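You operate a simulated robot arm through the tools that you are given. There is no shell and no other tool.

The job below is to be done with a simulated robot arm. You get a single attempt, and the scene is never put back.

Task
Clean the lens that the fault display names, then clear the fault.
Fine: shield up, wipe with the lens pad, shield down, pad back, blue button once. Set down upright: lens pad. What is to be rubbed or washed off counts as gone when no trace of it is left.

The check looks at the end state, three seconds after you hand in, the way a careful person would. Anything else that was tipped, shoved, dropped, spilled or broken makes it a failure.

Robot
A 6-joint arm with a three-finger gripper, fixed in place. Base frame: the origin is at the foot of the arm, x ahead of it, y to its left, z up. Lengths are in mm, angles in rad, forces in N, time in s.
Its first joint turns from -2.897 to 2.897 rad. Payload 4.89 kg.
Tool frame: the origin (TCP) lies between the finger pads and is the grasp point; the fingertips stand 30 mm ahead of it; z points along the fingers, y is the line along which they close. The gripper opens to 164 mm. The gripper's body begins 125 mm behind the TCP.
Orientation is that of the tool frame in the base frame, as a unit quaternion [w, x, y, z]. With the fingers straight down and closing along the base's y, the tool's x points along the base's -x, its y along +y and its z along -z.

Tools
- The arm moves only by the tool step_arm. Its argument "targets" is a list of rows, each an object (a shift or turn left out is 0, a gripper value left out holds the last) with "xyz": the shift along the tool's x, y, z in units of 500 mm (1.0 is 500 mm), a list of three; "rot": the turn, a rotation vector about the tool's x, y, z in units of 60 degrees (1.0 is 60 degrees), a list of three; "fingers": the closure, from 0 (fully open) to 1 (shut). In form: [{"xyz": [tx, ty, tz], "rot": [rx, ry, rz], "fingers": fingers}, ...]. A call has 1 to 20 rows; each row is the pose to reach, as a shift and turn from the pose commanded when the call began, along the tool's axes at that moment. A call with a number of a shift or a turn outside -1 to 1 is refused whole. Each row takes 0.2 s and may step no farther than 50 mm and 0.15 rad from the row before; otherwise, or with a gripper value out of range, the whole call is refused. A pose out of reach is approached as far as the arm can. The call stops where the force on the tool passes 40 N (or 10 N more than at its start, if that is more) or the arm is blocked; 0.2 s more then pass. The fingers move at their own pace (about 108 mm/s each) and stop on an object; they squeeze with about 23 N. The grip force told is the motor's: it shows also when the fingers shut on nothing. Time passes only in rows, and 0.2 s behind the last, so rows that repeat a pose let the fingers close. It gives the time, the measured TCP pose, the force on the tool (base axes), the opening and the grip force at its end, in the units of the frame above (readings bear some noise), with the torque about the TCP (base axes, N m) and any sound that the robot's microphone picked up.
- Cameras (640 x 400 px; columns grow to the right, rows downward): "scene" is fixed at [46.1, 648, 1751.7]; the picture's right is [-0.49, -0.87, 0.00], its down [-0.46, 0.26, -0.85] and it looks along [0.74, -0.42, -0.53] (base axes); focal length 356 px, centre (320, 200). "wrist" rides on the gripper at [76, -2, -152] in the tool frame; the picture's right is [0.02, 1.00, 0.00], its down [-0.88, 0.02, -0.47] and it looks along [-0.47, 0.01, 0.88] (tool axes); focal length 247 px, centre (320, 200).
- camera(camera): a new picture of that camera. It takes no simulated time.
- move_column(by): slides the trunk up (or, below 0, down) by that many mm; the arm rides with it, the base frame stays. It gives what a move gives, with no picture.
- probe_pixels(camera, pixels): for up to 12 pixels [column, row] of the newest picture of that camera ("zoom" is the newest enlarged one), the place [x, y, z] in the base frame of the surface seen there, good to about 3 mm, but the place of the scene camera against the robot may be out by one fixed shift of up to 18 mm in any direction. It takes no simulated time.
- enlarge(camera, box): a new picture of the part [left, top, right, bottom] of that camera's present view, enlarged. It takes no simulated time.
- job_done(): hands the job in; it is judged then, once.

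Leave the gripper open and the arm clear of the work at the hand-in unless told otherwise.

The tools are called as name(argument=value, ...) on one line, values as JSON. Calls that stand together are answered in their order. step_arm: Moves the arm, as the interface text tells. Its arguments: {"type":"object","properties":{"targets":{"type":"array"}},"required":["targets"]} The other tools are called the same way: move_column (by) slides the trunk up or down; camera (camera) takes a picture; probe_pixels (camera, pixels) gives the place of the surface under pixels of a picture; enlarge (camera, box) takes an enlarged picture of a part of a camera's view; job_done () hands the job in.

At the start:

```text
clock: 0.0
eef_pos: [516.8, 55.4, 1530.9]
tcp_rot: [0.0, 0.0, 1.0, 0.0]
ft_force: [-0.3, -0.1, -0.2]
torque: [0.02, -0.03, -0.01]
finger_gap: 164.1
grasp_force: 0.1
trunk travel left (down, up): [-250.0, 140.0]
```

scene: 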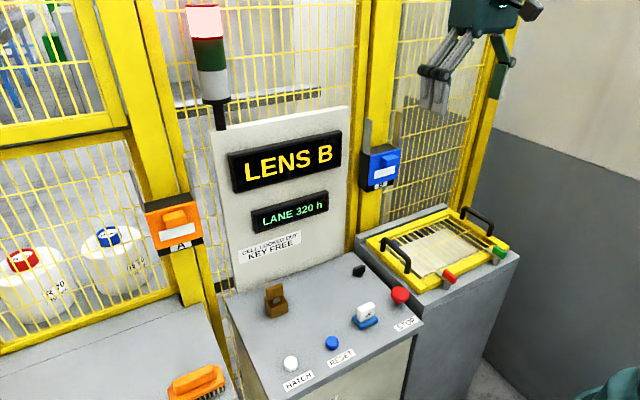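
wrist: 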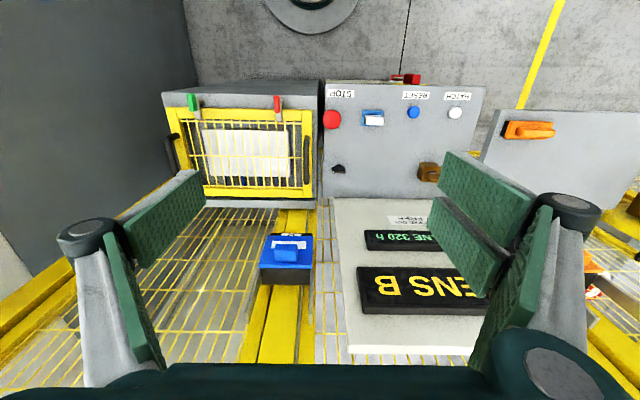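

The display reads LENS B. There is an orange box "A" at (173,225) and a blue box at (381,167), which may be B. I will enlarge several parts to read the labels before moving.

enlarge(camera="scene", box=[340, 110, 430, 220])

enlarge(camera="scene", box=[130, 180, 220, 280])

enlarge(camera="scene", box=[240, 250, 440, 400])

enlarge(camera="wrist", box=[220, 200, 360, 320])

```text
3.64 times, centred on (385, 165) of scene
```

zoom: 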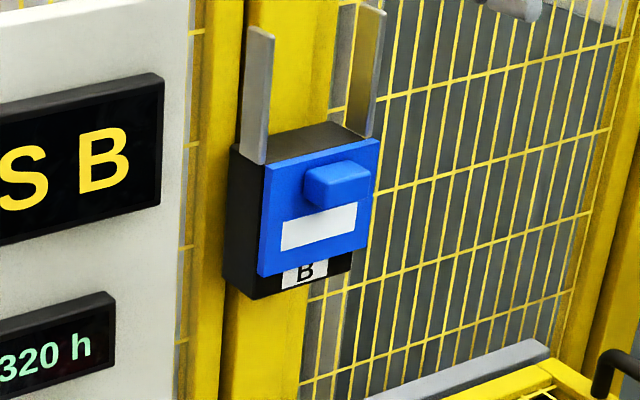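

```text
4.00 times, centred on (175, 230) of scene
```

zoom: 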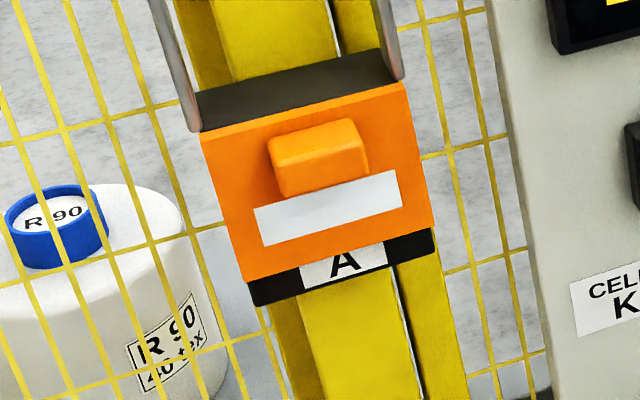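

```text
2.67 times, centred on (340, 325) of scene
```

zoom: 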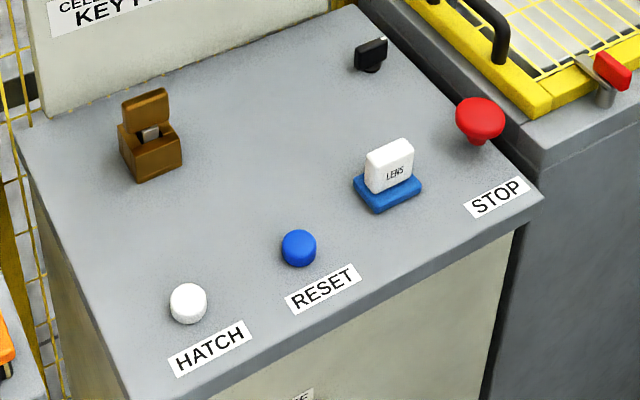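

```text
3.33 times, centred on (290, 260) of wrist
```

zoom: 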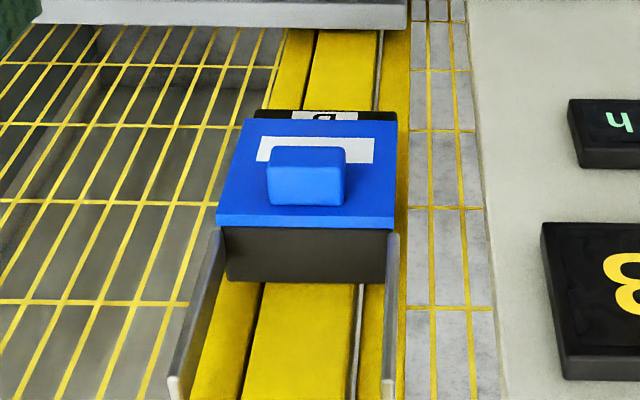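

The shield of lens B is the blue plate with a blue knob on grey rails (post at right of display). The pad is the white "LENS" block on a blue foot at (366,314) of the scene. Now I measure with the wrist camera, which has no shift, and compare with the scene camera.

probe_pixels(camera="wrist", pixels=[[373, 118], [373, 110], [413, 112], [455, 112], [333, 120], [290, 244], [273, 262], [305, 262], [270, 235], [310, 235], [340, 175], [430, 172]])

probe_pixels(camera="scene", pixels=[[366, 308], [366, 322], [332, 342], [290, 362], [400, 292], [389, 158], [383, 172], [372, 180], [395, 175], [300, 330], [276, 302], [386, 184]])

enlarge(camera="wrist", box=[320, 70, 480, 200])

```text
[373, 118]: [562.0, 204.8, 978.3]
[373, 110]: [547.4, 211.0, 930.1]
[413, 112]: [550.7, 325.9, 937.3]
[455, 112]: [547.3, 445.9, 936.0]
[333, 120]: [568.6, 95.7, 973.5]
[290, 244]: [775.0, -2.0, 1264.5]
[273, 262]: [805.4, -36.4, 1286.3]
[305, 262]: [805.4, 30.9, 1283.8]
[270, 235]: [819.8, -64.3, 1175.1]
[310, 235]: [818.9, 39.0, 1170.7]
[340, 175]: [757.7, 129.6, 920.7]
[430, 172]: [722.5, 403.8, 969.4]
```

```text
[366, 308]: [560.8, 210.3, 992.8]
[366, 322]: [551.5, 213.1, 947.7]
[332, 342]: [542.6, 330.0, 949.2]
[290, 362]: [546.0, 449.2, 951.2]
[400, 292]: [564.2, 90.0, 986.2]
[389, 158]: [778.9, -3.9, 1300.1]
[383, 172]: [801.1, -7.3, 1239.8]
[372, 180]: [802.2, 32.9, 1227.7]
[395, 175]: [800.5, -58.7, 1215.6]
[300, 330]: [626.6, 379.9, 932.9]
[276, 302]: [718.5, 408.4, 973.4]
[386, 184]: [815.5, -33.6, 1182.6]
```

```text
3.08 times, centred on (400, 135) of wrist
```

zoom: 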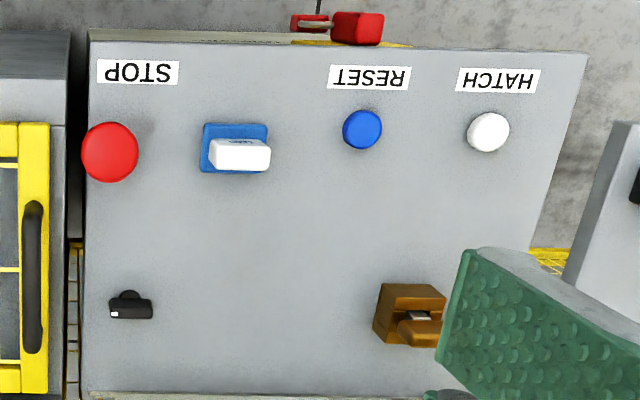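

The surfaces agree with a scene shift of about 13 mm in z, so I will rely on the wrist camera. The console top is near z=920, the pad top near z=978 at (560,207), and the shield front near x=805 with its knob at about (770,-2,1262). I move down above the pad for a closer look, staying well clear at z≈1180.

step_arm(targets=[{"xyz": [-0.01, 0.04, 0.08], "fingers": 0}, {"xyz": [-0.02, 0.08, 0.16]}, {"xyz": [-0.03, 0.12, 0.24]}, {"xyz": [-0.04, 0.16, 0.32]}, {"xyz": [-0.05, 0.2, 0.4]}, {"xyz": [-0.06, 0.24, 0.48]}, {"xyz": [-0.07, 0.28, 0.56]}, {"xyz": [-0.08, 0.3, 0.64]}, {"xyz": [-0.08, 0.3, 0.7]}])

camera(camera="wrist")

```text
clock: 2.0
eef_pos: [554.0, 205.7, 1179.7]
tcp_rot: [0.0, 0.0, 1.0, -0.001]
ft_force: [1.3, 0.4, -0.2]
torque: [-0.02, -0.01, 0.04]
finger_gap: 164.0
grasp_force: 0.1
trunk travel left (down, up): [-250.0, 140.0]
```

```text
taken
```

wrist: 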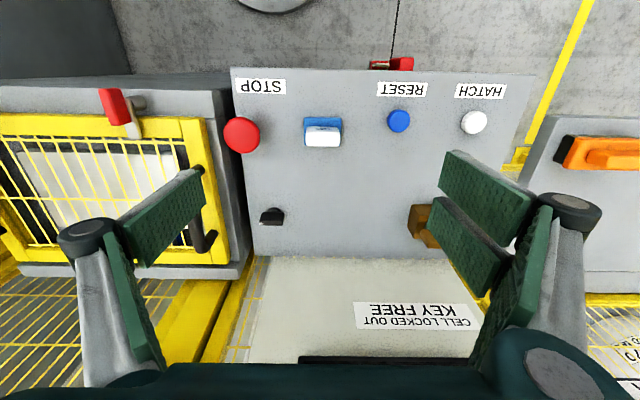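

The arm got there without trouble. The pad is now at (322,131). I enlarge it and probe its edges.

enlarge(camera="wrist", box=[290, 105, 354, 155])

probe_pixels(camera="wrist", pixels=[[308, 138], [337, 138], [322, 138], [322, 143], [322, 128], [308, 121], [337, 121], [322, 119], [322, 100], [398, 121], [322, 160], [241, 135]])

```text
8.00 times, centred on (322, 130) of wrist
```

zoom: 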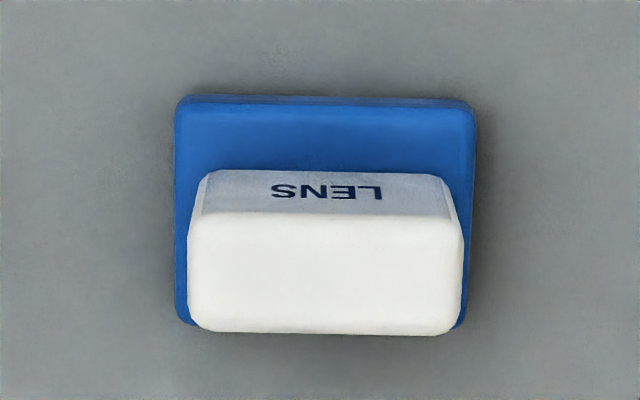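

```text
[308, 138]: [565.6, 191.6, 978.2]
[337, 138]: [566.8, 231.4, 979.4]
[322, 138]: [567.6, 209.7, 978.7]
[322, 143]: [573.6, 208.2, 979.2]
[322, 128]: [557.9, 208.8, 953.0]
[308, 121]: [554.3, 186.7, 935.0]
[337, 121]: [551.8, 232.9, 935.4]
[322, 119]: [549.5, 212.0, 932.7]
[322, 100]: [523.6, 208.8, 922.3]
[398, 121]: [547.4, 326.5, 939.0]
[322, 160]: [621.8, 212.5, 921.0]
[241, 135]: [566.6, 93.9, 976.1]
```

The pad is a white handle, about 49 mm along y and 22 mm along x, on a blue foot about 59×47 mm centred near (568,211). The blue foot must be the wiping face. The shield goes up first, so I move left-to-right toward y=0 while turning the tool 45° toward pointing forward, clear of everything (x≤580).

step_arm(targets=[{"xyz": [-0.009, -0.07, -0.023], "rot": [0, -0.125, 0], "fingers": 0.3}, {"xyz": [-0.018, -0.14, -0.046], "rot": [0, -0.25, 0]}, {"xyz": [-0.027, -0.21, -0.07], "rot": [0, -0.375, 0]}, {"xyz": [-0.036, -0.28, -0.093], "rot": [0, -0.5, 0]}, {"xyz": [-0.045, -0.35, -0.117], "rot": [0, -0.625, 0]}, {"xyz": [-0.052, -0.41, -0.14], "rot": [0, -0.75, 0]}])

camera(camera="wrist")

camera(camera="scene")

```text
clock: 3.4
eef_pos: [583.5, 4.6, 1252.8]
tcp_rot: [0.384, -0.001, 0.923, 0.0]
ft_force: [0.6, 0.1, -1.1]
torque: [-0.01, 0.07, -0.02]
finger_gap: 114.7
grasp_force: 0.0
trunk travel left (down, up): [-250.0, 140.0]
```

```text
taken
```

wrist: 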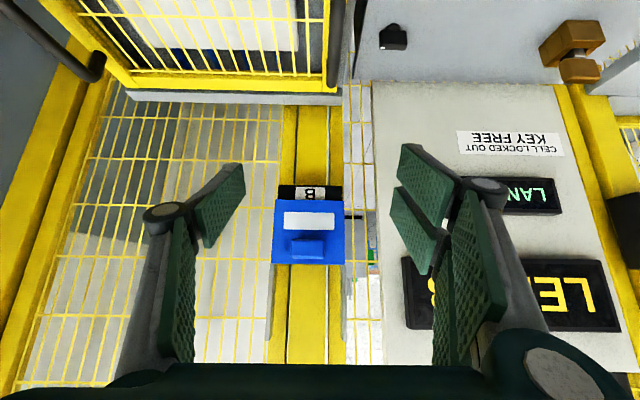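

```text
taken
```

scene: 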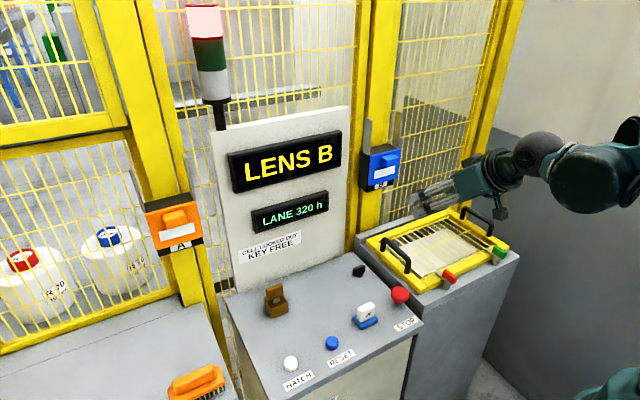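

The tool now points 45° down-forward; the shield shows at (308,235). I probe it for its shape before finishing the turn.

enlarge(camera="wrist", box=[260, 170, 360, 280])

probe_pixels(camera="wrist", pixels=[[308, 246], [296, 246], [322, 246], [308, 260], [278, 260], [338, 260], [278, 205], [338, 205], [310, 193], [282, 193], [340, 193], [370, 200]])

```text
3.64 times, centred on (310, 225) of wrist
```

zoom: 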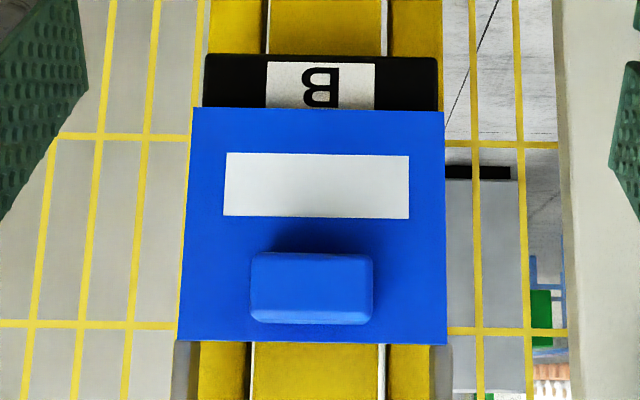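

```text
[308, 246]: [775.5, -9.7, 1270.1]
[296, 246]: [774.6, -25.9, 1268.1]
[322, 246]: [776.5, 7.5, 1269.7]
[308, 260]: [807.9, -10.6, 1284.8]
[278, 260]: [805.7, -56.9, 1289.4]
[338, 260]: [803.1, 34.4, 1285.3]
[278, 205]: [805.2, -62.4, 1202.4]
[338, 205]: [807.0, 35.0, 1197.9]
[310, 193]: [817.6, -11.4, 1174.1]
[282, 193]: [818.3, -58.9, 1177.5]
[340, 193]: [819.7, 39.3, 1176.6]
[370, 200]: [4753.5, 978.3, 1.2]
```

Knob: front x≈775, y from -35 to +12 (centre -11.5), z 1257–1285; plate x≈805, y -65…41, z 1190–1291. I finish the 45° turn so the tool points straight forward, stopping short at x≈650, with the fingers closed to about 80 mm.

step_arm(targets=[{"xyz": [-0.02, -0.004, 0.011], "rot": [0, -0.125, 0], "fingers": 0.5}, {"xyz": [-0.041, -0.008, 0.022], "rot": [0, -0.25, 0]}, {"xyz": [-0.062, -0.012, 0.033], "rot": [0, -0.375, 0]}, {"xyz": [-0.082, -0.016, 0.044], "rot": [0, -0.5, 0]}, {"xyz": [-0.103, -0.02, 0.055], "rot": [0, -0.625, 0]}, {"xyz": [-0.123, -0.024, 0.066], "rot": [0, -0.75, 0]}, {"xyz": [-0.123, -0.024, 0.066], "rot": [0, -0.75, 0]}])

camera(camera="wrist")

camera(camera="scene")

```text
clock: 5.0
eef_pos: [647.3, -5.8, 1271.8]
tcp_rot: [0.695, -0.004, 0.719, 0.004]
ft_force: [0.4, 0.3, 0.4]
torque: [0.04, 0.07, 0.0]
finger_gap: 82.1
grasp_force: 0.2
out of reach, approached as far as the arm can: row 6, 7
trunk travel left (down, up): [-250.0, 140.0]
```

```text
taken
```

wrist: 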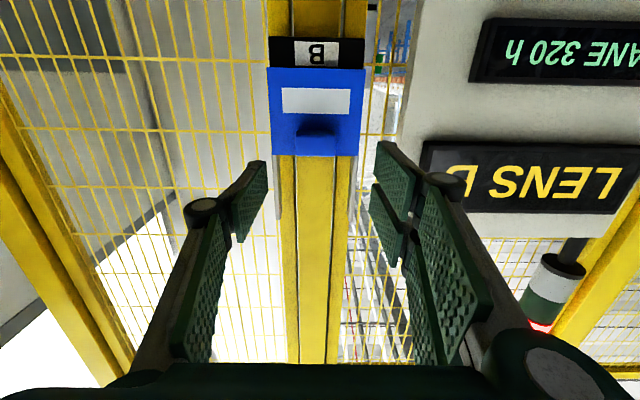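

```text
taken
```

scene: 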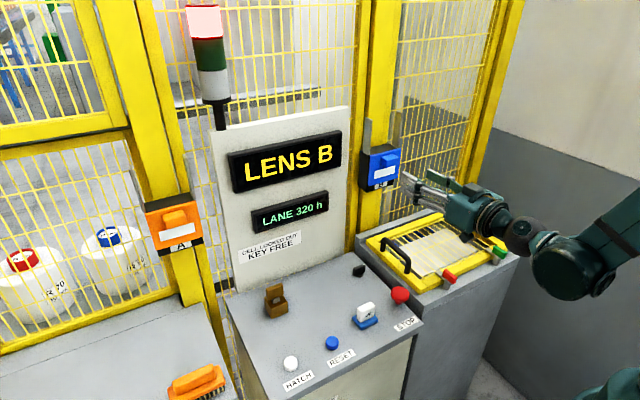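

The last rows were reported barely out of reach (tool at about 88° rather than 90°). That pose is rather folded; moving forward extends the arm. I advance 45 mm (tips reach x≈727, the knob is at 775) and see whether the pose becomes reachable.

step_arm(targets=[{"xyz": [0, 0, 0.05]}, {"xyz": [0, 0, 0.09]}, {"xyz": [0, 0, 0.09]}])

```text
clock: 5.8
eef_pos: [691.0, -4.9, 1271.6]
tcp_rot: [0.706, 0.0, 0.708, 0.0]
ft_force: [-0.1, 0.0, -0.5]
torque: [0.01, 0.01, 0.0]
finger_gap: 81.9
grasp_force: 0.1
trunk travel left (down, up): [-250.0, 140.0]
```

Now the pose is reached: TCP (691,-4.9,1271.6), tool straight forward. I take a wrist picture to check the knob's alignment.

camera(camera="wrist")

enlarge(camera="wrist", box=[240, 20, 400, 160])

probe_pixels(camera="wrist", pixels=[[313, 120], [290, 120], [335, 120], [313, 100], [313, 132], [265, 132], [360, 132], [270, 160], [355, 160], [412, 100], [412, 130]])

```text
taken
```

wrist: 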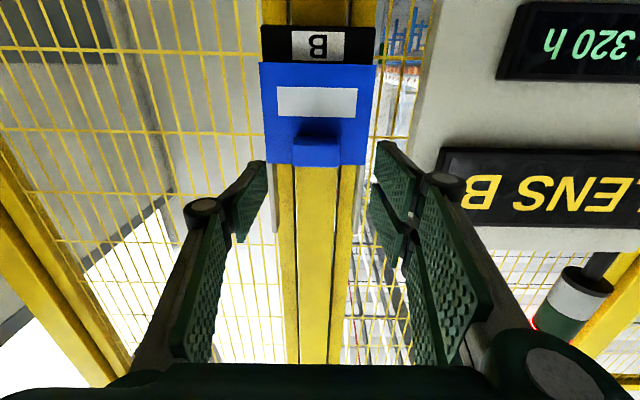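

```text
2.86 times, centred on (320, 90) of wrist
```

zoom: 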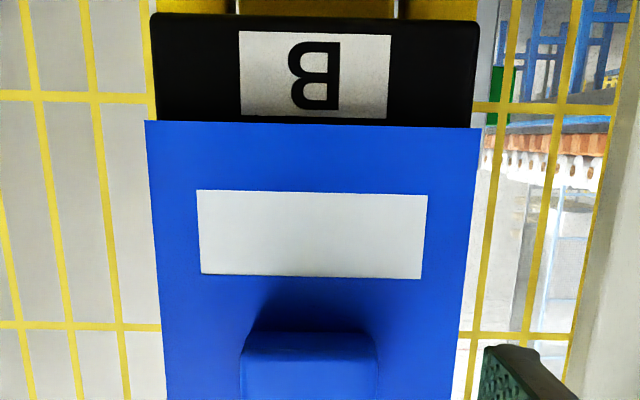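

```text
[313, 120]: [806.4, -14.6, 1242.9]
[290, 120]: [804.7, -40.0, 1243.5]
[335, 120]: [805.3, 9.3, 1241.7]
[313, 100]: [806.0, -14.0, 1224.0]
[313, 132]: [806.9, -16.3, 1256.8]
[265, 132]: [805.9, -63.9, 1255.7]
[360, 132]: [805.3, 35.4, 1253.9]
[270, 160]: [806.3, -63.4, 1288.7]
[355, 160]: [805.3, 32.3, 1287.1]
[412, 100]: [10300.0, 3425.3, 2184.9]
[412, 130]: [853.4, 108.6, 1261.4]
```

Plate front is x≈805.5, knob centre y≈-10.5, z≈1271. I advance to TCP x≈768 (tips ≈798, short of the plate) with the fingers 80 mm apart, straddling the 47 mm knob, shifting y by -5.5 mm.

step_arm(targets=[{"xyz": [0, -0.011, 0.05]}, {"xyz": [0, -0.011, 0.1]}, {"xyz": [0, -0.011, 0.13]}, {"xyz": [0, -0.011, 0.154]}, {"xyz": [0, -0.011, 0.154]}])

camera(camera="wrist")

```text
clock: 7.0
eef_pos: [768.6, -11.6, 1270.9]
tcp_rot: [0.707, 0.0, 0.707, 0.0]
ft_force: [0.3, 0.7, -0.4]
torque: [-0.02, 0.03, 0.02]
finger_gap: 81.9
grasp_force: 0.2
trunk travel left (down, up): [-250.0, 140.0]
```

```text
taken
```

wrist: 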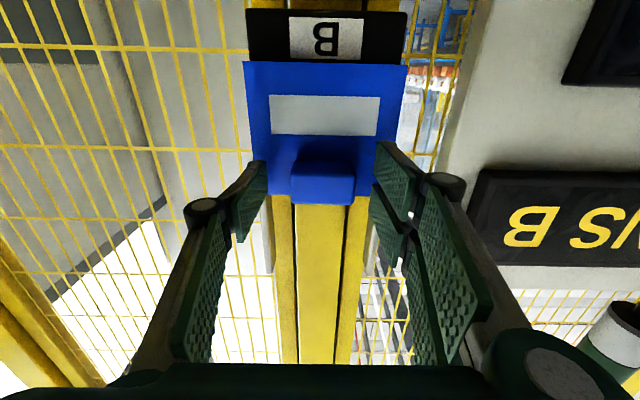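

The knob at (322,180) lies centrally between the fingertips. I close the fingers on it.

step_arm(targets=[{"fingers": 0.75}, {"fingers": 0.8}, {"fingers": 0.8}, {"fingers": 0.8}])

camera(camera="wrist")

```text
clock: 8.0
eef_pos: [767.8, -12.7, 1270.7]
tcp_rot: [0.708, 0.0, 0.707, 0.0]
ft_force: [-0.2, -0.1, -0.5]
torque: [0.01, 0.02, 0.01]
finger_gap: 32.6
grasp_force: 0.0
trunk travel left (down, up): [-250.0, 140.0]
```

```text
taken
```

wrist: 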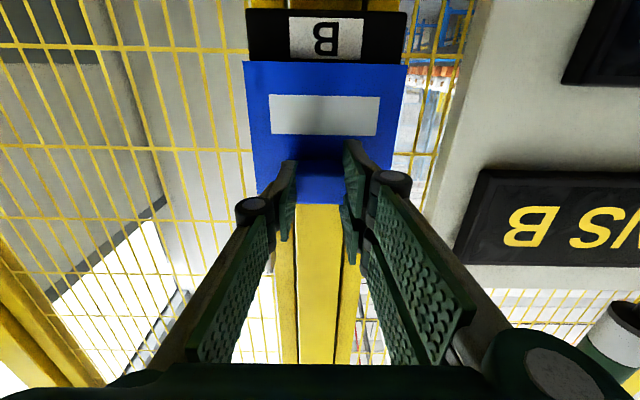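

The gap is 32.6 mm with no force, so the knob is narrower than I reckoned, or I am not on it. I close further, gently.

step_arm(targets=[{"fingers": 0.9}, {"fingers": 1.0}, {"fingers": 1.0}, {"fingers": 1.0}])

enlarge(camera="wrist", box=[240, 100, 400, 260])

```text
clock: 9.0
eef_pos: [768.7, -11.2, 1270.1]
tcp_rot: [0.707, -0.001, 0.707, 0.0]
ft_force: [3.6, 22.1, 0.1]
torque: [-0.04, 0.03, 0.41]
finger_gap: 27.5
grasp_force: 45.3
trunk travel left (down, up): [-250.0, 140.0]
```

```text
2.50 times, centred on (320, 180) of wrist
```

zoom: 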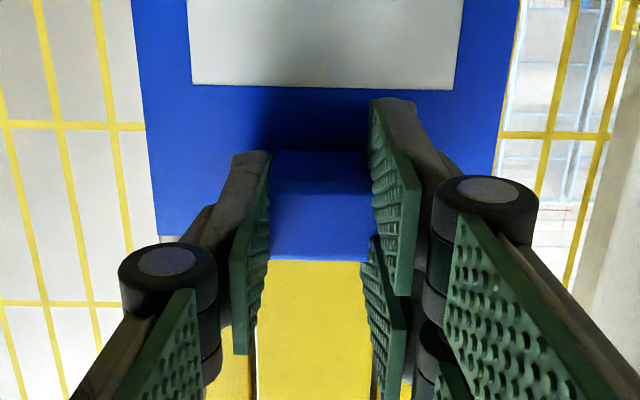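

The gap is 27.5 mm, with 22 N sideways on the tool, which doesn't fit the 44 mm knob seen earlier. I probe the knob, plate and fingers at this moment before pulling on anything.

camera(camera="wrist")

probe_pixels(camera="wrist", pixels=[[320, 167], [320, 176], [320, 185], [320, 195], [320, 202], [310, 190], [333, 190], [293, 190], [346, 165], [346, 205], [268, 170], [365, 135]])

enlarge(camera="scene", box=[330, 110, 470, 230])

```text
taken
```

wrist: 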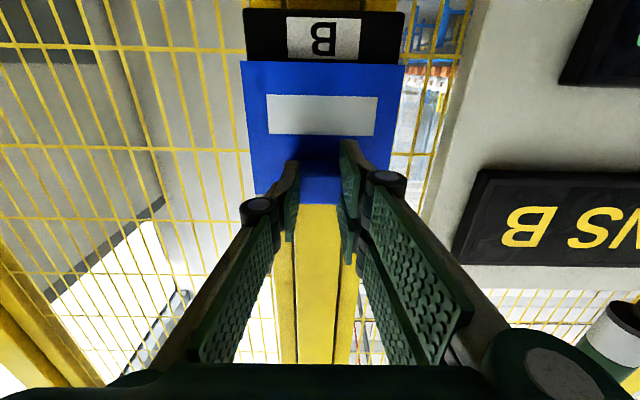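

```text
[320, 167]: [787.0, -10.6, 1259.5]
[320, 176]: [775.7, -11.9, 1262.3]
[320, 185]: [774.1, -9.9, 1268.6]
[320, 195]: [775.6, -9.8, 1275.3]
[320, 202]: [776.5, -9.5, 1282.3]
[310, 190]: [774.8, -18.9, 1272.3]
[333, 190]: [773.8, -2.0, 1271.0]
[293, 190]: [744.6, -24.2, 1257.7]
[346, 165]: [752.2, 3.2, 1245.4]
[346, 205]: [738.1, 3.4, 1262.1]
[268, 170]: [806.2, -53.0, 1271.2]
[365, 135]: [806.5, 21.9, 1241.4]
```

```text
3.33 times, centred on (400, 170) of scene
```

zoom: 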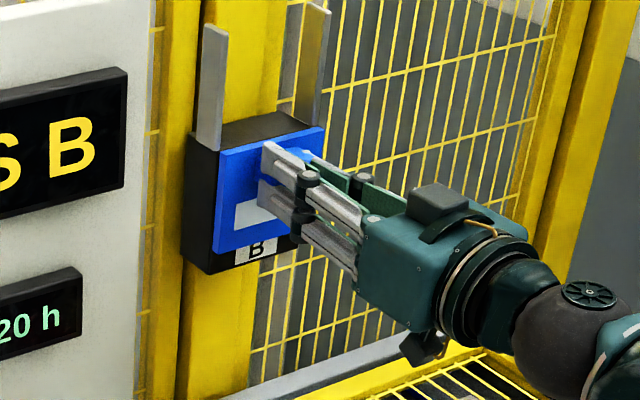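

The pads are at y≈-24 and +3 while the knob behind shows its front at x≈774. I need to know whether the tips are around the knob or in front of it, so I probe the tips in the scene enlargement.

probe_pixels(camera="zoom", pixels=[[268, 148], [275, 155], [264, 190], [270, 200], [306, 156], [315, 158], [240, 170], [310, 135], [290, 165], [295, 215]])

enlarge(camera="scene", box=[375, 140, 425, 185])

enlarge(camera="wrist", box=[280, 120, 380, 220])

```text
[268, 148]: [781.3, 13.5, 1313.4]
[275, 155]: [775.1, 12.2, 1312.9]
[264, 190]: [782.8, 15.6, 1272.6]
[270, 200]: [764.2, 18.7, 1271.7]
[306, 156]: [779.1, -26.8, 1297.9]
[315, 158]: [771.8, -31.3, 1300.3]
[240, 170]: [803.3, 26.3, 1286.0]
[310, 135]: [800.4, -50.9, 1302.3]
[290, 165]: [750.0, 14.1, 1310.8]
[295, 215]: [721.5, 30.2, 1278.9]
```

```text
8.89 times, centred on (400, 162) of scene
```

zoom: 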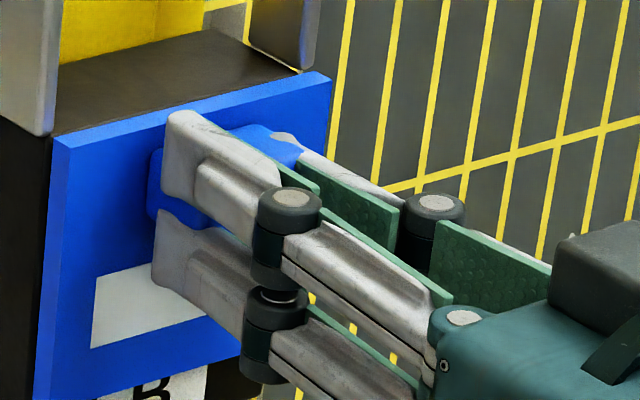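

```text
4.00 times, centred on (330, 170) of wrist
```

zoom: 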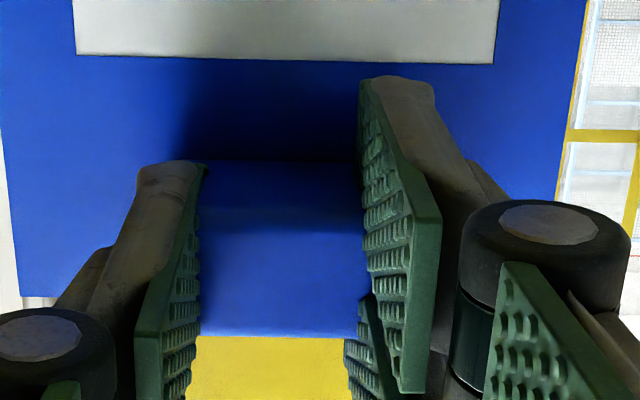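

It looks like the fingertips overlap the knob. I probe the very ends of the tips in this wrist enlargement.

probe_pixels(camera="zoom", pixels=[[170, 172], [150, 190], [190, 180], [368, 95], [385, 85], [420, 90], [430, 180], [390, 200], [450, 170], [205, 175], [205, 300], [352, 300]])

enlarge(camera="scene", box=[375, 140, 425, 185])

```text
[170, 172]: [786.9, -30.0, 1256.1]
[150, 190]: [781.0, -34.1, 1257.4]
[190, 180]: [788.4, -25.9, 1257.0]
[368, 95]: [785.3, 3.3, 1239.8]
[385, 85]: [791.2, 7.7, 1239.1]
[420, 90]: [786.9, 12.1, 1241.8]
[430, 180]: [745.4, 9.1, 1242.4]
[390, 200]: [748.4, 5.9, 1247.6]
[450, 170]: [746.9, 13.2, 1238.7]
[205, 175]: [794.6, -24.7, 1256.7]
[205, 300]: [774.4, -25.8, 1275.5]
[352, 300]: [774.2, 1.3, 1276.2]
```

```text
8.89 times, centred on (400, 162) of scene
```

zoom: 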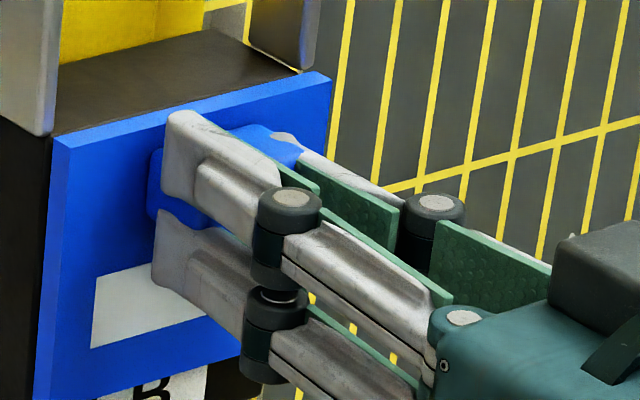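

The torque reading puts the contact at x≈787 on the knob's side, pressed only by the +y finger (22 N sideways). I shift the hand +3 mm in y to balance the grip.

step_arm(targets=[{"xyz": [0, 0.003, 0]}, {"xyz": [0, 0.006, 0]}, {"xyz": [0, 0.006, 0]}])

```text
clock: 9.8
eef_pos: [768.1, -9.7, 1270.0]
tcp_rot: [0.707, 0.001, 0.707, 0.0]
ft_force: [-3.4, -8.8, -0.1]
torque: [-0.06, 0.01, -0.24]
finger_gap: 28.0
grasp_force: 45.2
trunk travel left (down, up): [-250.0, 140.0]
```

Now the grip is nearly balanced (Fy -9 N, gap 28 mm), so the knob is held. I lift gently by 20 mm first, with a 1 mm correction in y, and watch the force.

step_arm(targets=[{"xyz": [0, -0.0016, 0]}, {"xyz": [-0.01, -0.0016, 0]}, {"xyz": [-0.02, -0.0016, 0]}, {"xyz": [-0.03, -0.0016, 0]}, {"xyz": [-0.04, -0.0016, 0]}, {"xyz": [-0.04, -0.0016, 0]}])

camera(camera="wrist")

enlarge(camera="scene", box=[340, 100, 460, 200])

```text
clock: 11.2
eef_pos: [767.3, -11.6, 1291.8]
tcp_rot: [0.707, 0.001, 0.707, -0.001]
ft_force: [-12.7, -10.6, -0.4]
torque: [-0.03, -0.05, -0.24]
finger_gap: 27.7
grasp_force: 44.6
trunk travel left (down, up): [-250.0, 140.0]
```

```text
taken
```

wrist: 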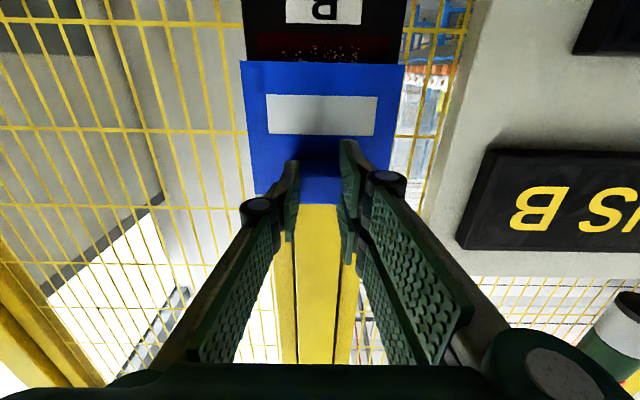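

```text
4.00 times, centred on (400, 150) of scene
```

zoom: 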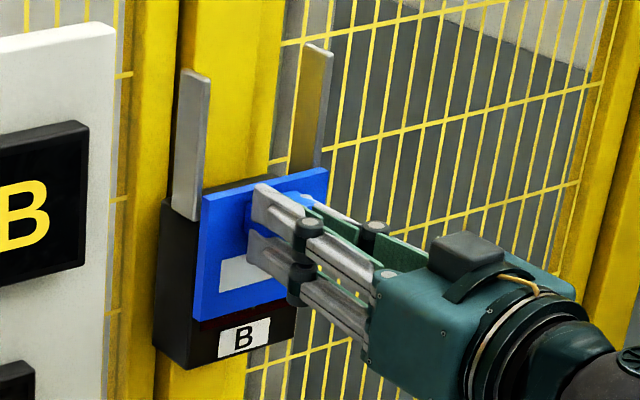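

The shield rises with the hand, and beneath it the dark red lens with specks of dirt appears. I probe the rail tops to see how far the shield may travel.

probe_pixels(camera="zoom", pixels=[[195, 75], [187, 190], [318, 50], [312, 150], [210, 200], [322, 175], [170, 210], [170, 350]])

enlarge(camera="wrist", box=[230, 0, 430, 80])

```text
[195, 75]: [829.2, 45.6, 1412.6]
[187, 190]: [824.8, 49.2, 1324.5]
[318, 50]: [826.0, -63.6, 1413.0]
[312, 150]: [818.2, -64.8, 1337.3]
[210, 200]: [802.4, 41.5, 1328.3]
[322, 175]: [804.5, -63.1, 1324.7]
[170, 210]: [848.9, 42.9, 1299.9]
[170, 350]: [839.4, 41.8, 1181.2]
```

```text
3.20 times, centred on (330, 40) of wrist
```

zoom: 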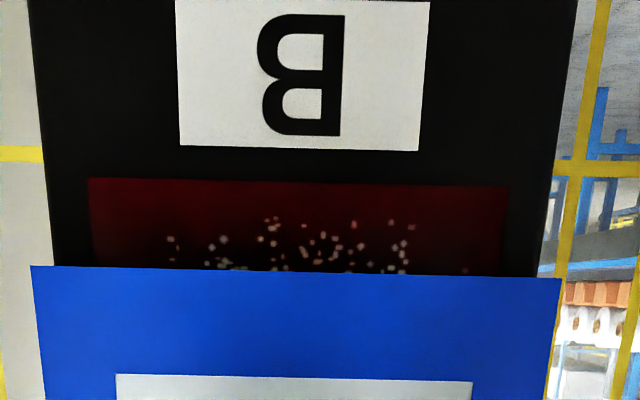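

The rail tops are at z≈1400 (corrected) and the plate top is now near 1313. I lift 75 mm more in small steps, easing back 1 mm in x because of the -13 N push.

step_arm(targets=[{"xyz": [-0.02, 0.001, -0.002]}, {"xyz": [-0.04, 0.001, -0.002]}, {"xyz": [-0.06, 0.001, -0.002]}, {"xyz": [-0.08, 0.001, -0.002]}, {"xyz": [-0.1, 0.001, -0.002]}, {"xyz": [-0.12, 0.001, -0.002]}, {"xyz": [-0.14, 0.001, -0.002]}, {"xyz": [-0.15, 0.001, -0.002]}, {"xyz": [-0.15, 0.001, -0.002]}])

camera(camera="wrist")

enlarge(camera="scene", box=[340, 90, 460, 190])

```text
clock: 13.2
eef_pos: [768.6, -8.7, 1365.7]
tcp_rot: [0.707, 0.002, 0.707, 0.0]
ft_force: [2.6, -27.5, -0.6]
torque: [0.05, 0.05, -0.49]
finger_gap: 27.8
grasp_force: 44.5
trunk travel left (down, up): [-250.0, 140.0]
```

```text
taken
```

wrist: 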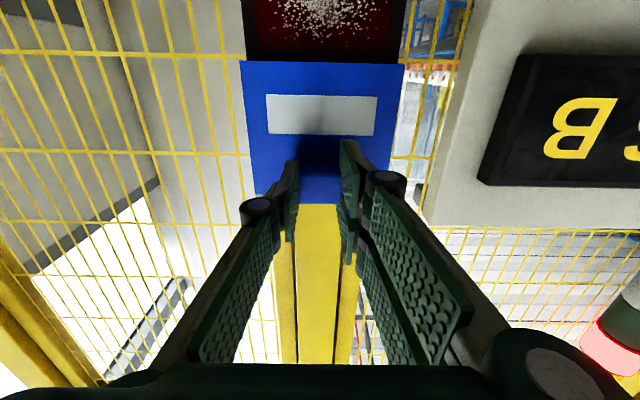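

```text
4.00 times, centred on (400, 140) of scene
```

zoom: 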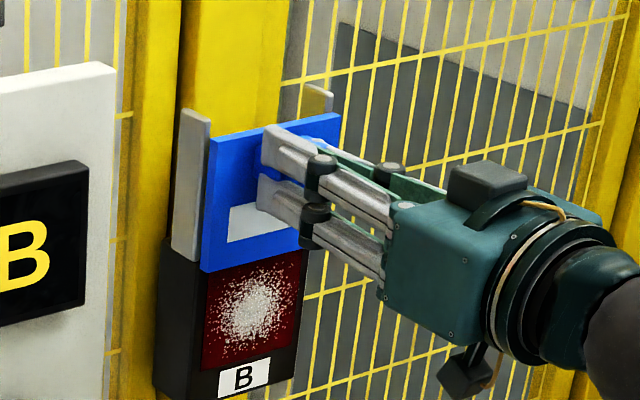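

The lens, a dark red square with white dust in its centre, is nearly clear. I lift about 10 mm more, watching for a stop, and correct y by -1.5 mm.

step_arm(targets=[{"xyz": [-0.004, -0.003, 0]}, {"xyz": [-0.01, -0.003, 0]}, {"xyz": [-0.016, -0.003, 0]}, {"xyz": [-0.02, -0.003, 0]}, {"xyz": [-0.02, -0.003, 0]}])

camera(camera="wrist")

enlarge(camera="scene", box=[340, 90, 460, 190])

```text
clock: 14.1
eef_pos: [768.8, -10.0, 1372.1]
tcp_rot: [0.706, 0.0, 0.708, 0.0]
ft_force: [6.5, -6.4, -32.5]
torque: [0.02, 0.55, -0.16]
finger_gap: 27.7
grasp_force: 45.1
trunk travel left (down, up): [-250.0, 140.0]
stopped in row 4: the force on the tool passed its limit at 44 N (the readings are from after the stop); the commanded pose is now the measured one
```

```text
taken
```

wrist: 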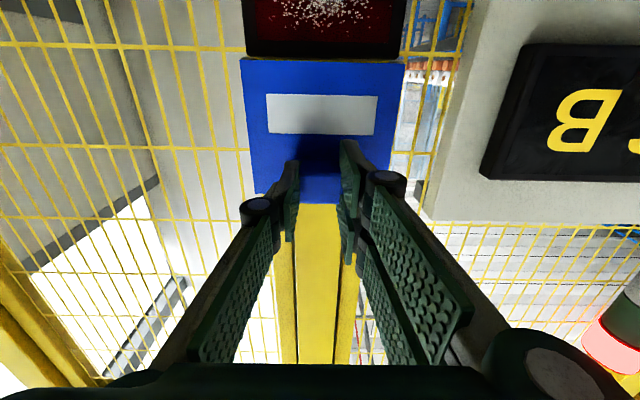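

```text
4.00 times, centred on (400, 140) of scene
```

zoom: 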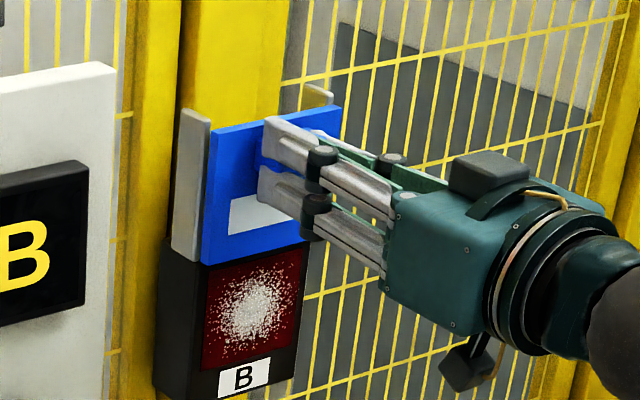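

The shield reached its top stop (102 mm of travel). I ease down 1 mm to take off the load, then open the fingers and see whether it stays up.

step_arm(targets=[{"xyz": [0.002, 0, 0]}, {"xyz": [0.002, 0, 0], "fingers": 0.75}, {"xyz": [0.002, 0, 0], "fingers": 0.55}, {"xyz": [0.002, 0, 0], "fingers": 0.5}, {"xyz": [0.002, 0, 0]}])

camera(camera="wrist")

enlarge(camera="scene", box=[340, 90, 460, 190])

```text
clock: 15.3
eef_pos: [766.7, -7.7, 1373.2]
tcp_rot: [0.707, 0.0, 0.707, 0.0]
ft_force: [-0.2, 0.4, 0.3]
torque: [-0.01, -0.04, 0.03]
finger_gap: 81.9
grasp_force: 0.0
trunk travel left (down, up): [-250.0, 140.0]
```

```text
taken
```

wrist: 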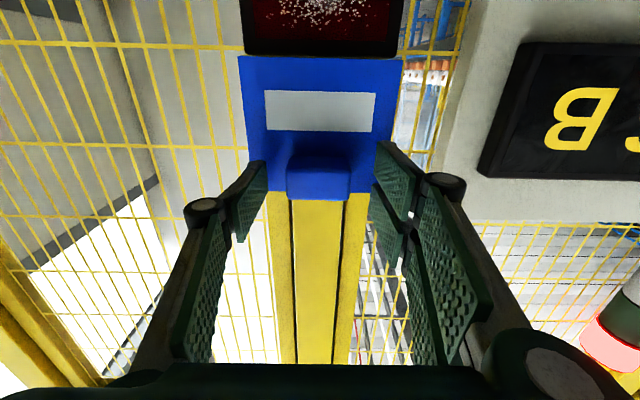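

```text
4.00 times, centred on (400, 140) of scene
```

zoom: 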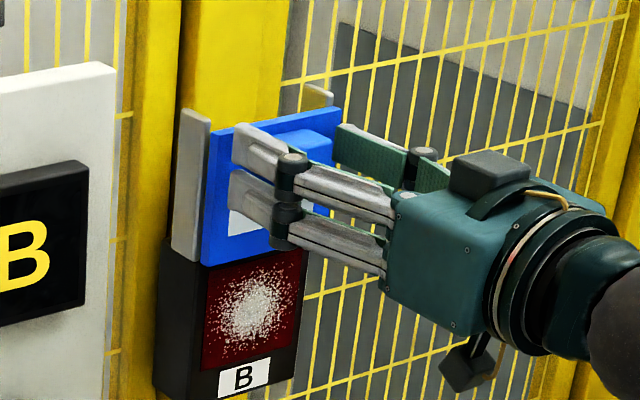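

The shield stays up on its own. I back straight away 80 mm, then lower 130 mm to look at the lens squarely.

step_arm(targets=[{"xyz": [0, 0, -0.06]}, {"xyz": [0, 0, -0.12]}, {"xyz": [0, 0, -0.16]}, {"xyz": [0.07, 0, -0.16]}, {"xyz": [0.14, 0, -0.16]}, {"xyz": [0.21, 0, -0.16]}, {"xyz": [0.26, 0, -0.16]}, {"xyz": [0.26, 0, -0.16]}])

camera(camera="wrist")

camera(camera="scene")

```text
clock: 17.1
eef_pos: [690.9, -8.9, 1245.2]
tcp_rot: [0.706, 0.0, 0.709, 0.0]
ft_force: [1.4, 0.2, -0.2]
torque: [0.02, -0.03, 0.0]
finger_gap: 82.0
grasp_force: 0.2
out of reach, approached as far as the arm can: row 7, 8
trunk travel left (down, up): [-250.0, 140.0]
```

```text
taken
```

wrist: 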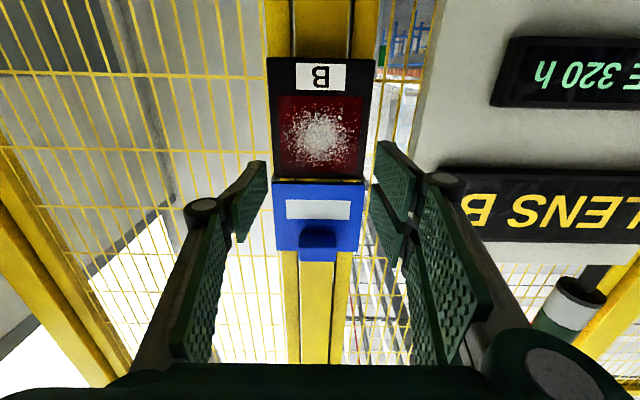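

```text
taken
```

scene: 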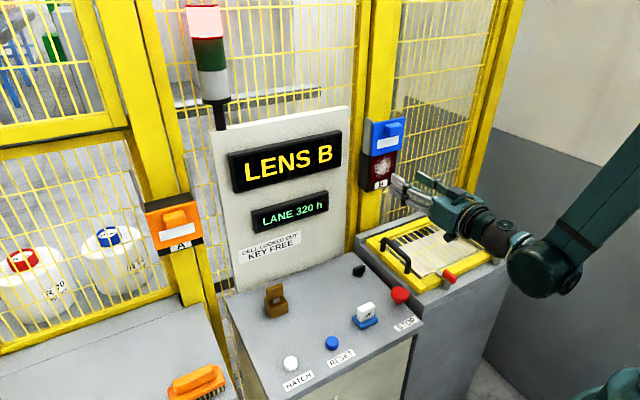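

The arm reaches its low limit here around z≈1245, so later I will lower the trunk for the wiping. Now I measure the lens at (320,137).

enlarge(camera="wrist", box=[250, 45, 390, 265])

enlarge(camera="wrist", box=[260, 80, 380, 190])

probe_pixels(camera="wrist", pixels=[[280, 98], [320, 98], [359, 98], [280, 135], [320, 135], [359, 135], [282, 170], [320, 170], [357, 170], [320, 80], [272, 135], [320, 186]])

```text
1.82 times, centred on (320, 155) of wrist
```

zoom: 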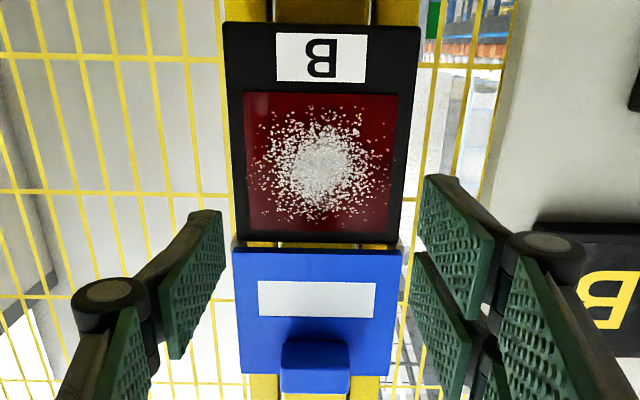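

```text
3.64 times, centred on (320, 135) of wrist
```

zoom: 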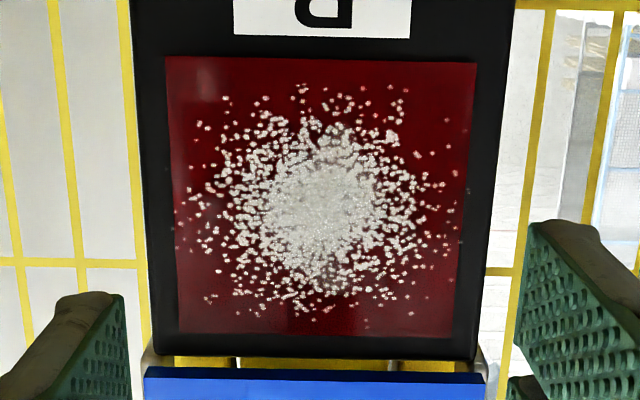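

```text
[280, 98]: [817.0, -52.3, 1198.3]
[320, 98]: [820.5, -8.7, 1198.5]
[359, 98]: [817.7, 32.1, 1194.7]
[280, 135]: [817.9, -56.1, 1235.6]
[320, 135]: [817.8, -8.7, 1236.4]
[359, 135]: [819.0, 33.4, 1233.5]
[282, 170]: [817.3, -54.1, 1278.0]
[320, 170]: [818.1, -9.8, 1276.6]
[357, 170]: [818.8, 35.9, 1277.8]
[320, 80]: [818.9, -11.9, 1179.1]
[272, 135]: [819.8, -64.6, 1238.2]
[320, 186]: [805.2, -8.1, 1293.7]
```

Lens face: x≈818, y -55…+35 (centre -10), z 1194…1279; the dust covers most of it. The raised shield's lower edge is at z≈1291. Now I go for the pad: I turn the tool back toward pointing down (first 45°) while moving back and to the left.

step_arm(targets=[{"xyz": [-0.002, 0.023, -0.023], "rot": [0, 0.125, 0], "fingers": 0.4}, {"xyz": [-0.004, 0.046, -0.046], "rot": [0, 0.25, 0]}, {"xyz": [-0.006, 0.069, -0.07], "rot": [0, 0.375, 0]}, {"xyz": [-0.008, 0.092, -0.093], "rot": [0, 0.5, 0]}, {"xyz": [-0.01, 0.115, -0.117], "rot": [0, 0.625, 0]}, {"xyz": [-0.01, 0.138, -0.14], "rot": [0, 0.75, 0]}, {"xyz": [-0.01, 0.138, -0.14], "rot": [0, 0.75, 0]}])

```text
clock: 18.7
eef_pos: [618.7, 58.7, 1250.9]
tcp_rot: [0.382, -0.001, 0.924, 0.0]
ft_force: [1.1, 0.2, -0.7]
torque: [0.04, 0.01, 0.0]
finger_gap: 98.4
grasp_force: 0.0
out of reach, approached as far as the arm can: row 1
trunk travel left (down, up): [-250.0, 140.0]
```

45° done. Next the remaining 45° while moving over the pad to about (568,211,1120).

step_arm(targets=[{"xyz": [0.037, 0.043, 0.016], "rot": [0, 0.107, 0]}, {"xyz": [0.073, 0.087, 0.032], "rot": [0, 0.214, 0]}, {"xyz": [0.11, 0.13, 0.048], "rot": [0, 0.321, 0]}, {"xyz": [0.147, 0.174, 0.065], "rot": [0, 0.429, 0]}, {"xyz": [0.184, 0.217, 0.081], "rot": [0, 0.536, 0]}, {"xyz": [0.22, 0.26, 0.097], "rot": [0, 0.643, 0]}, {"xyz": [0.257, 0.304, 0.113], "rot": [0, 0.75, 0]}, {"xyz": [0.257, 0.304, 0.113], "rot": [0, 0.75, 0]}])

camera(camera="wrist")

enlarge(camera="wrist", box=[280, 90, 370, 170])

```text
clock: 20.5
eef_pos: [569.4, 211.2, 1119.2]
tcp_rot: [-0.001, 0.0, 1.0, 0.0]
ft_force: [1.5, 0.0, 0.8]
torque: [-0.11, 0.15, 0.03]
finger_gap: 98.5
grasp_force: 0.1
trunk travel left (down, up): [-250.0, 140.0]
```

```text
taken
```

wrist: 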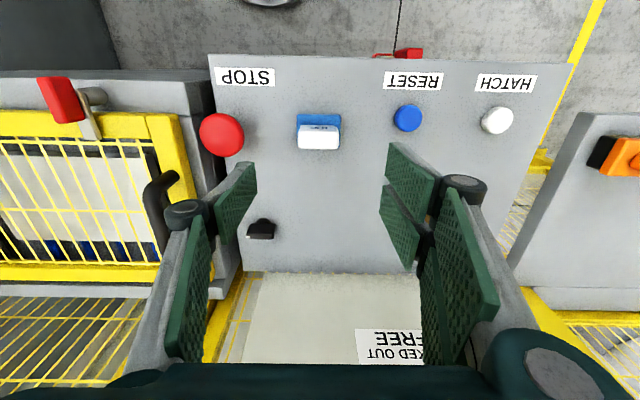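

```text
5.00 times, centred on (325, 130) of wrist
```

zoom: 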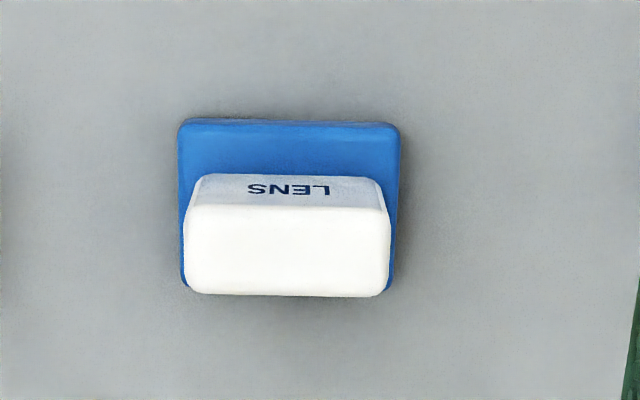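

The pad is beneath the hand at (318,130). I probe the handle edges for centring.

probe_pixels(camera="wrist", pixels=[[299, 140], [338, 140], [318, 134], [318, 147], [318, 118], [300, 118], [336, 118], [318, 126], [318, 160], [318, 105], [407, 118], [260, 230]])

```text
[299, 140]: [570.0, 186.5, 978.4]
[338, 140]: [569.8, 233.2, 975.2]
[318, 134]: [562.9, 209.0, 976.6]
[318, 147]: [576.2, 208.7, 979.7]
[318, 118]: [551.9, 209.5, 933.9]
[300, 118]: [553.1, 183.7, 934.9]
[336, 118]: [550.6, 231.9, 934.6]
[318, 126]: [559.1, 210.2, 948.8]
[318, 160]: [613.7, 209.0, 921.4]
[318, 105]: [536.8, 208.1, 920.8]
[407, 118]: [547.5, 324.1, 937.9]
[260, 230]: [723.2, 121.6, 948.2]
```

The handle is centred at (569,210), its top z≈978; the foot's top z≈935, the table z≈921. I descend with fingers 82 mm apart to TCP z≈969 so that the tips stay 4 mm above the blue foot.

step_arm(targets=[{"xyz": [0, -0.003, 0.07], "fingers": 0.5}, {"xyz": [0, -0.003, 0.14]}, {"xyz": [0, -0.003, 0.21]}, {"xyz": [0, -0.003, 0.26]}, {"xyz": [0, -0.003, 0.285]}, {"xyz": [0, -0.003, 0.3]}, {"xyz": [0, -0.003, 0.3]}])

camera(camera="wrist")

enlarge(camera="scene", box=[310, 240, 440, 350])

```text
clock: 22.1
eef_pos: [568.1, 209.1, 970.1]
tcp_rot: [-0.001, 0.0, 1.0, 0.0]
ft_force: [0.2, -0.3, -0.1]
torque: [0.02, -0.02, 0.03]
finger_gap: 81.7
grasp_force: 0.0
trunk travel left (down, up): [-250.0, 140.0]
```

```text
taken
```

wrist: 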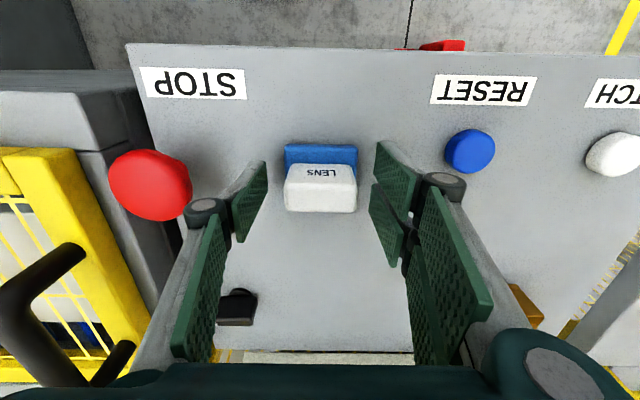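

```text
3.64 times, centred on (375, 295) of scene
```

zoom: 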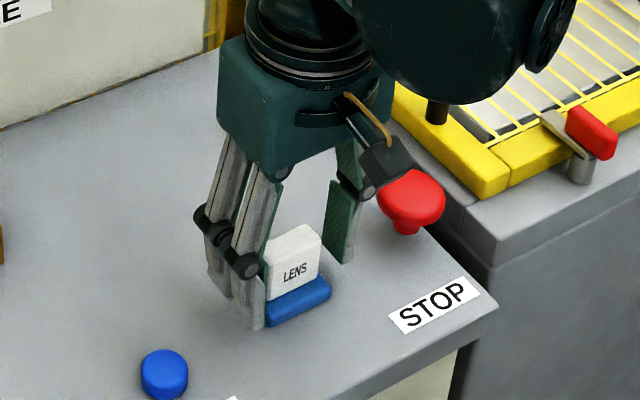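

The fingers straddle the white handle, tips clear of the foot. I close on it.

step_arm(targets=[{"fingers": 0.65}, {"fingers": 0.8}, {"fingers": 1.0}, {"fingers": 1.0}, {"fingers": 1.0}])

camera(camera="wrist")

```text
clock: 23.3
eef_pos: [569.4, 209.6, 971.3]
tcp_rot: [0.0, 0.001, 1.0, -0.001]
ft_force: [0.9, 0.5, 0.4]
torque: [-0.05, 0.0, -0.03]
finger_gap: 49.1
grasp_force: 23.0
trunk travel left (down, up): [-250.0, 140.0]
```

```text
taken
```

wrist: 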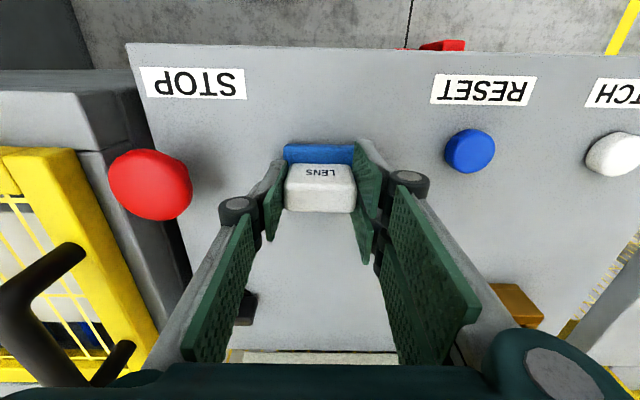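

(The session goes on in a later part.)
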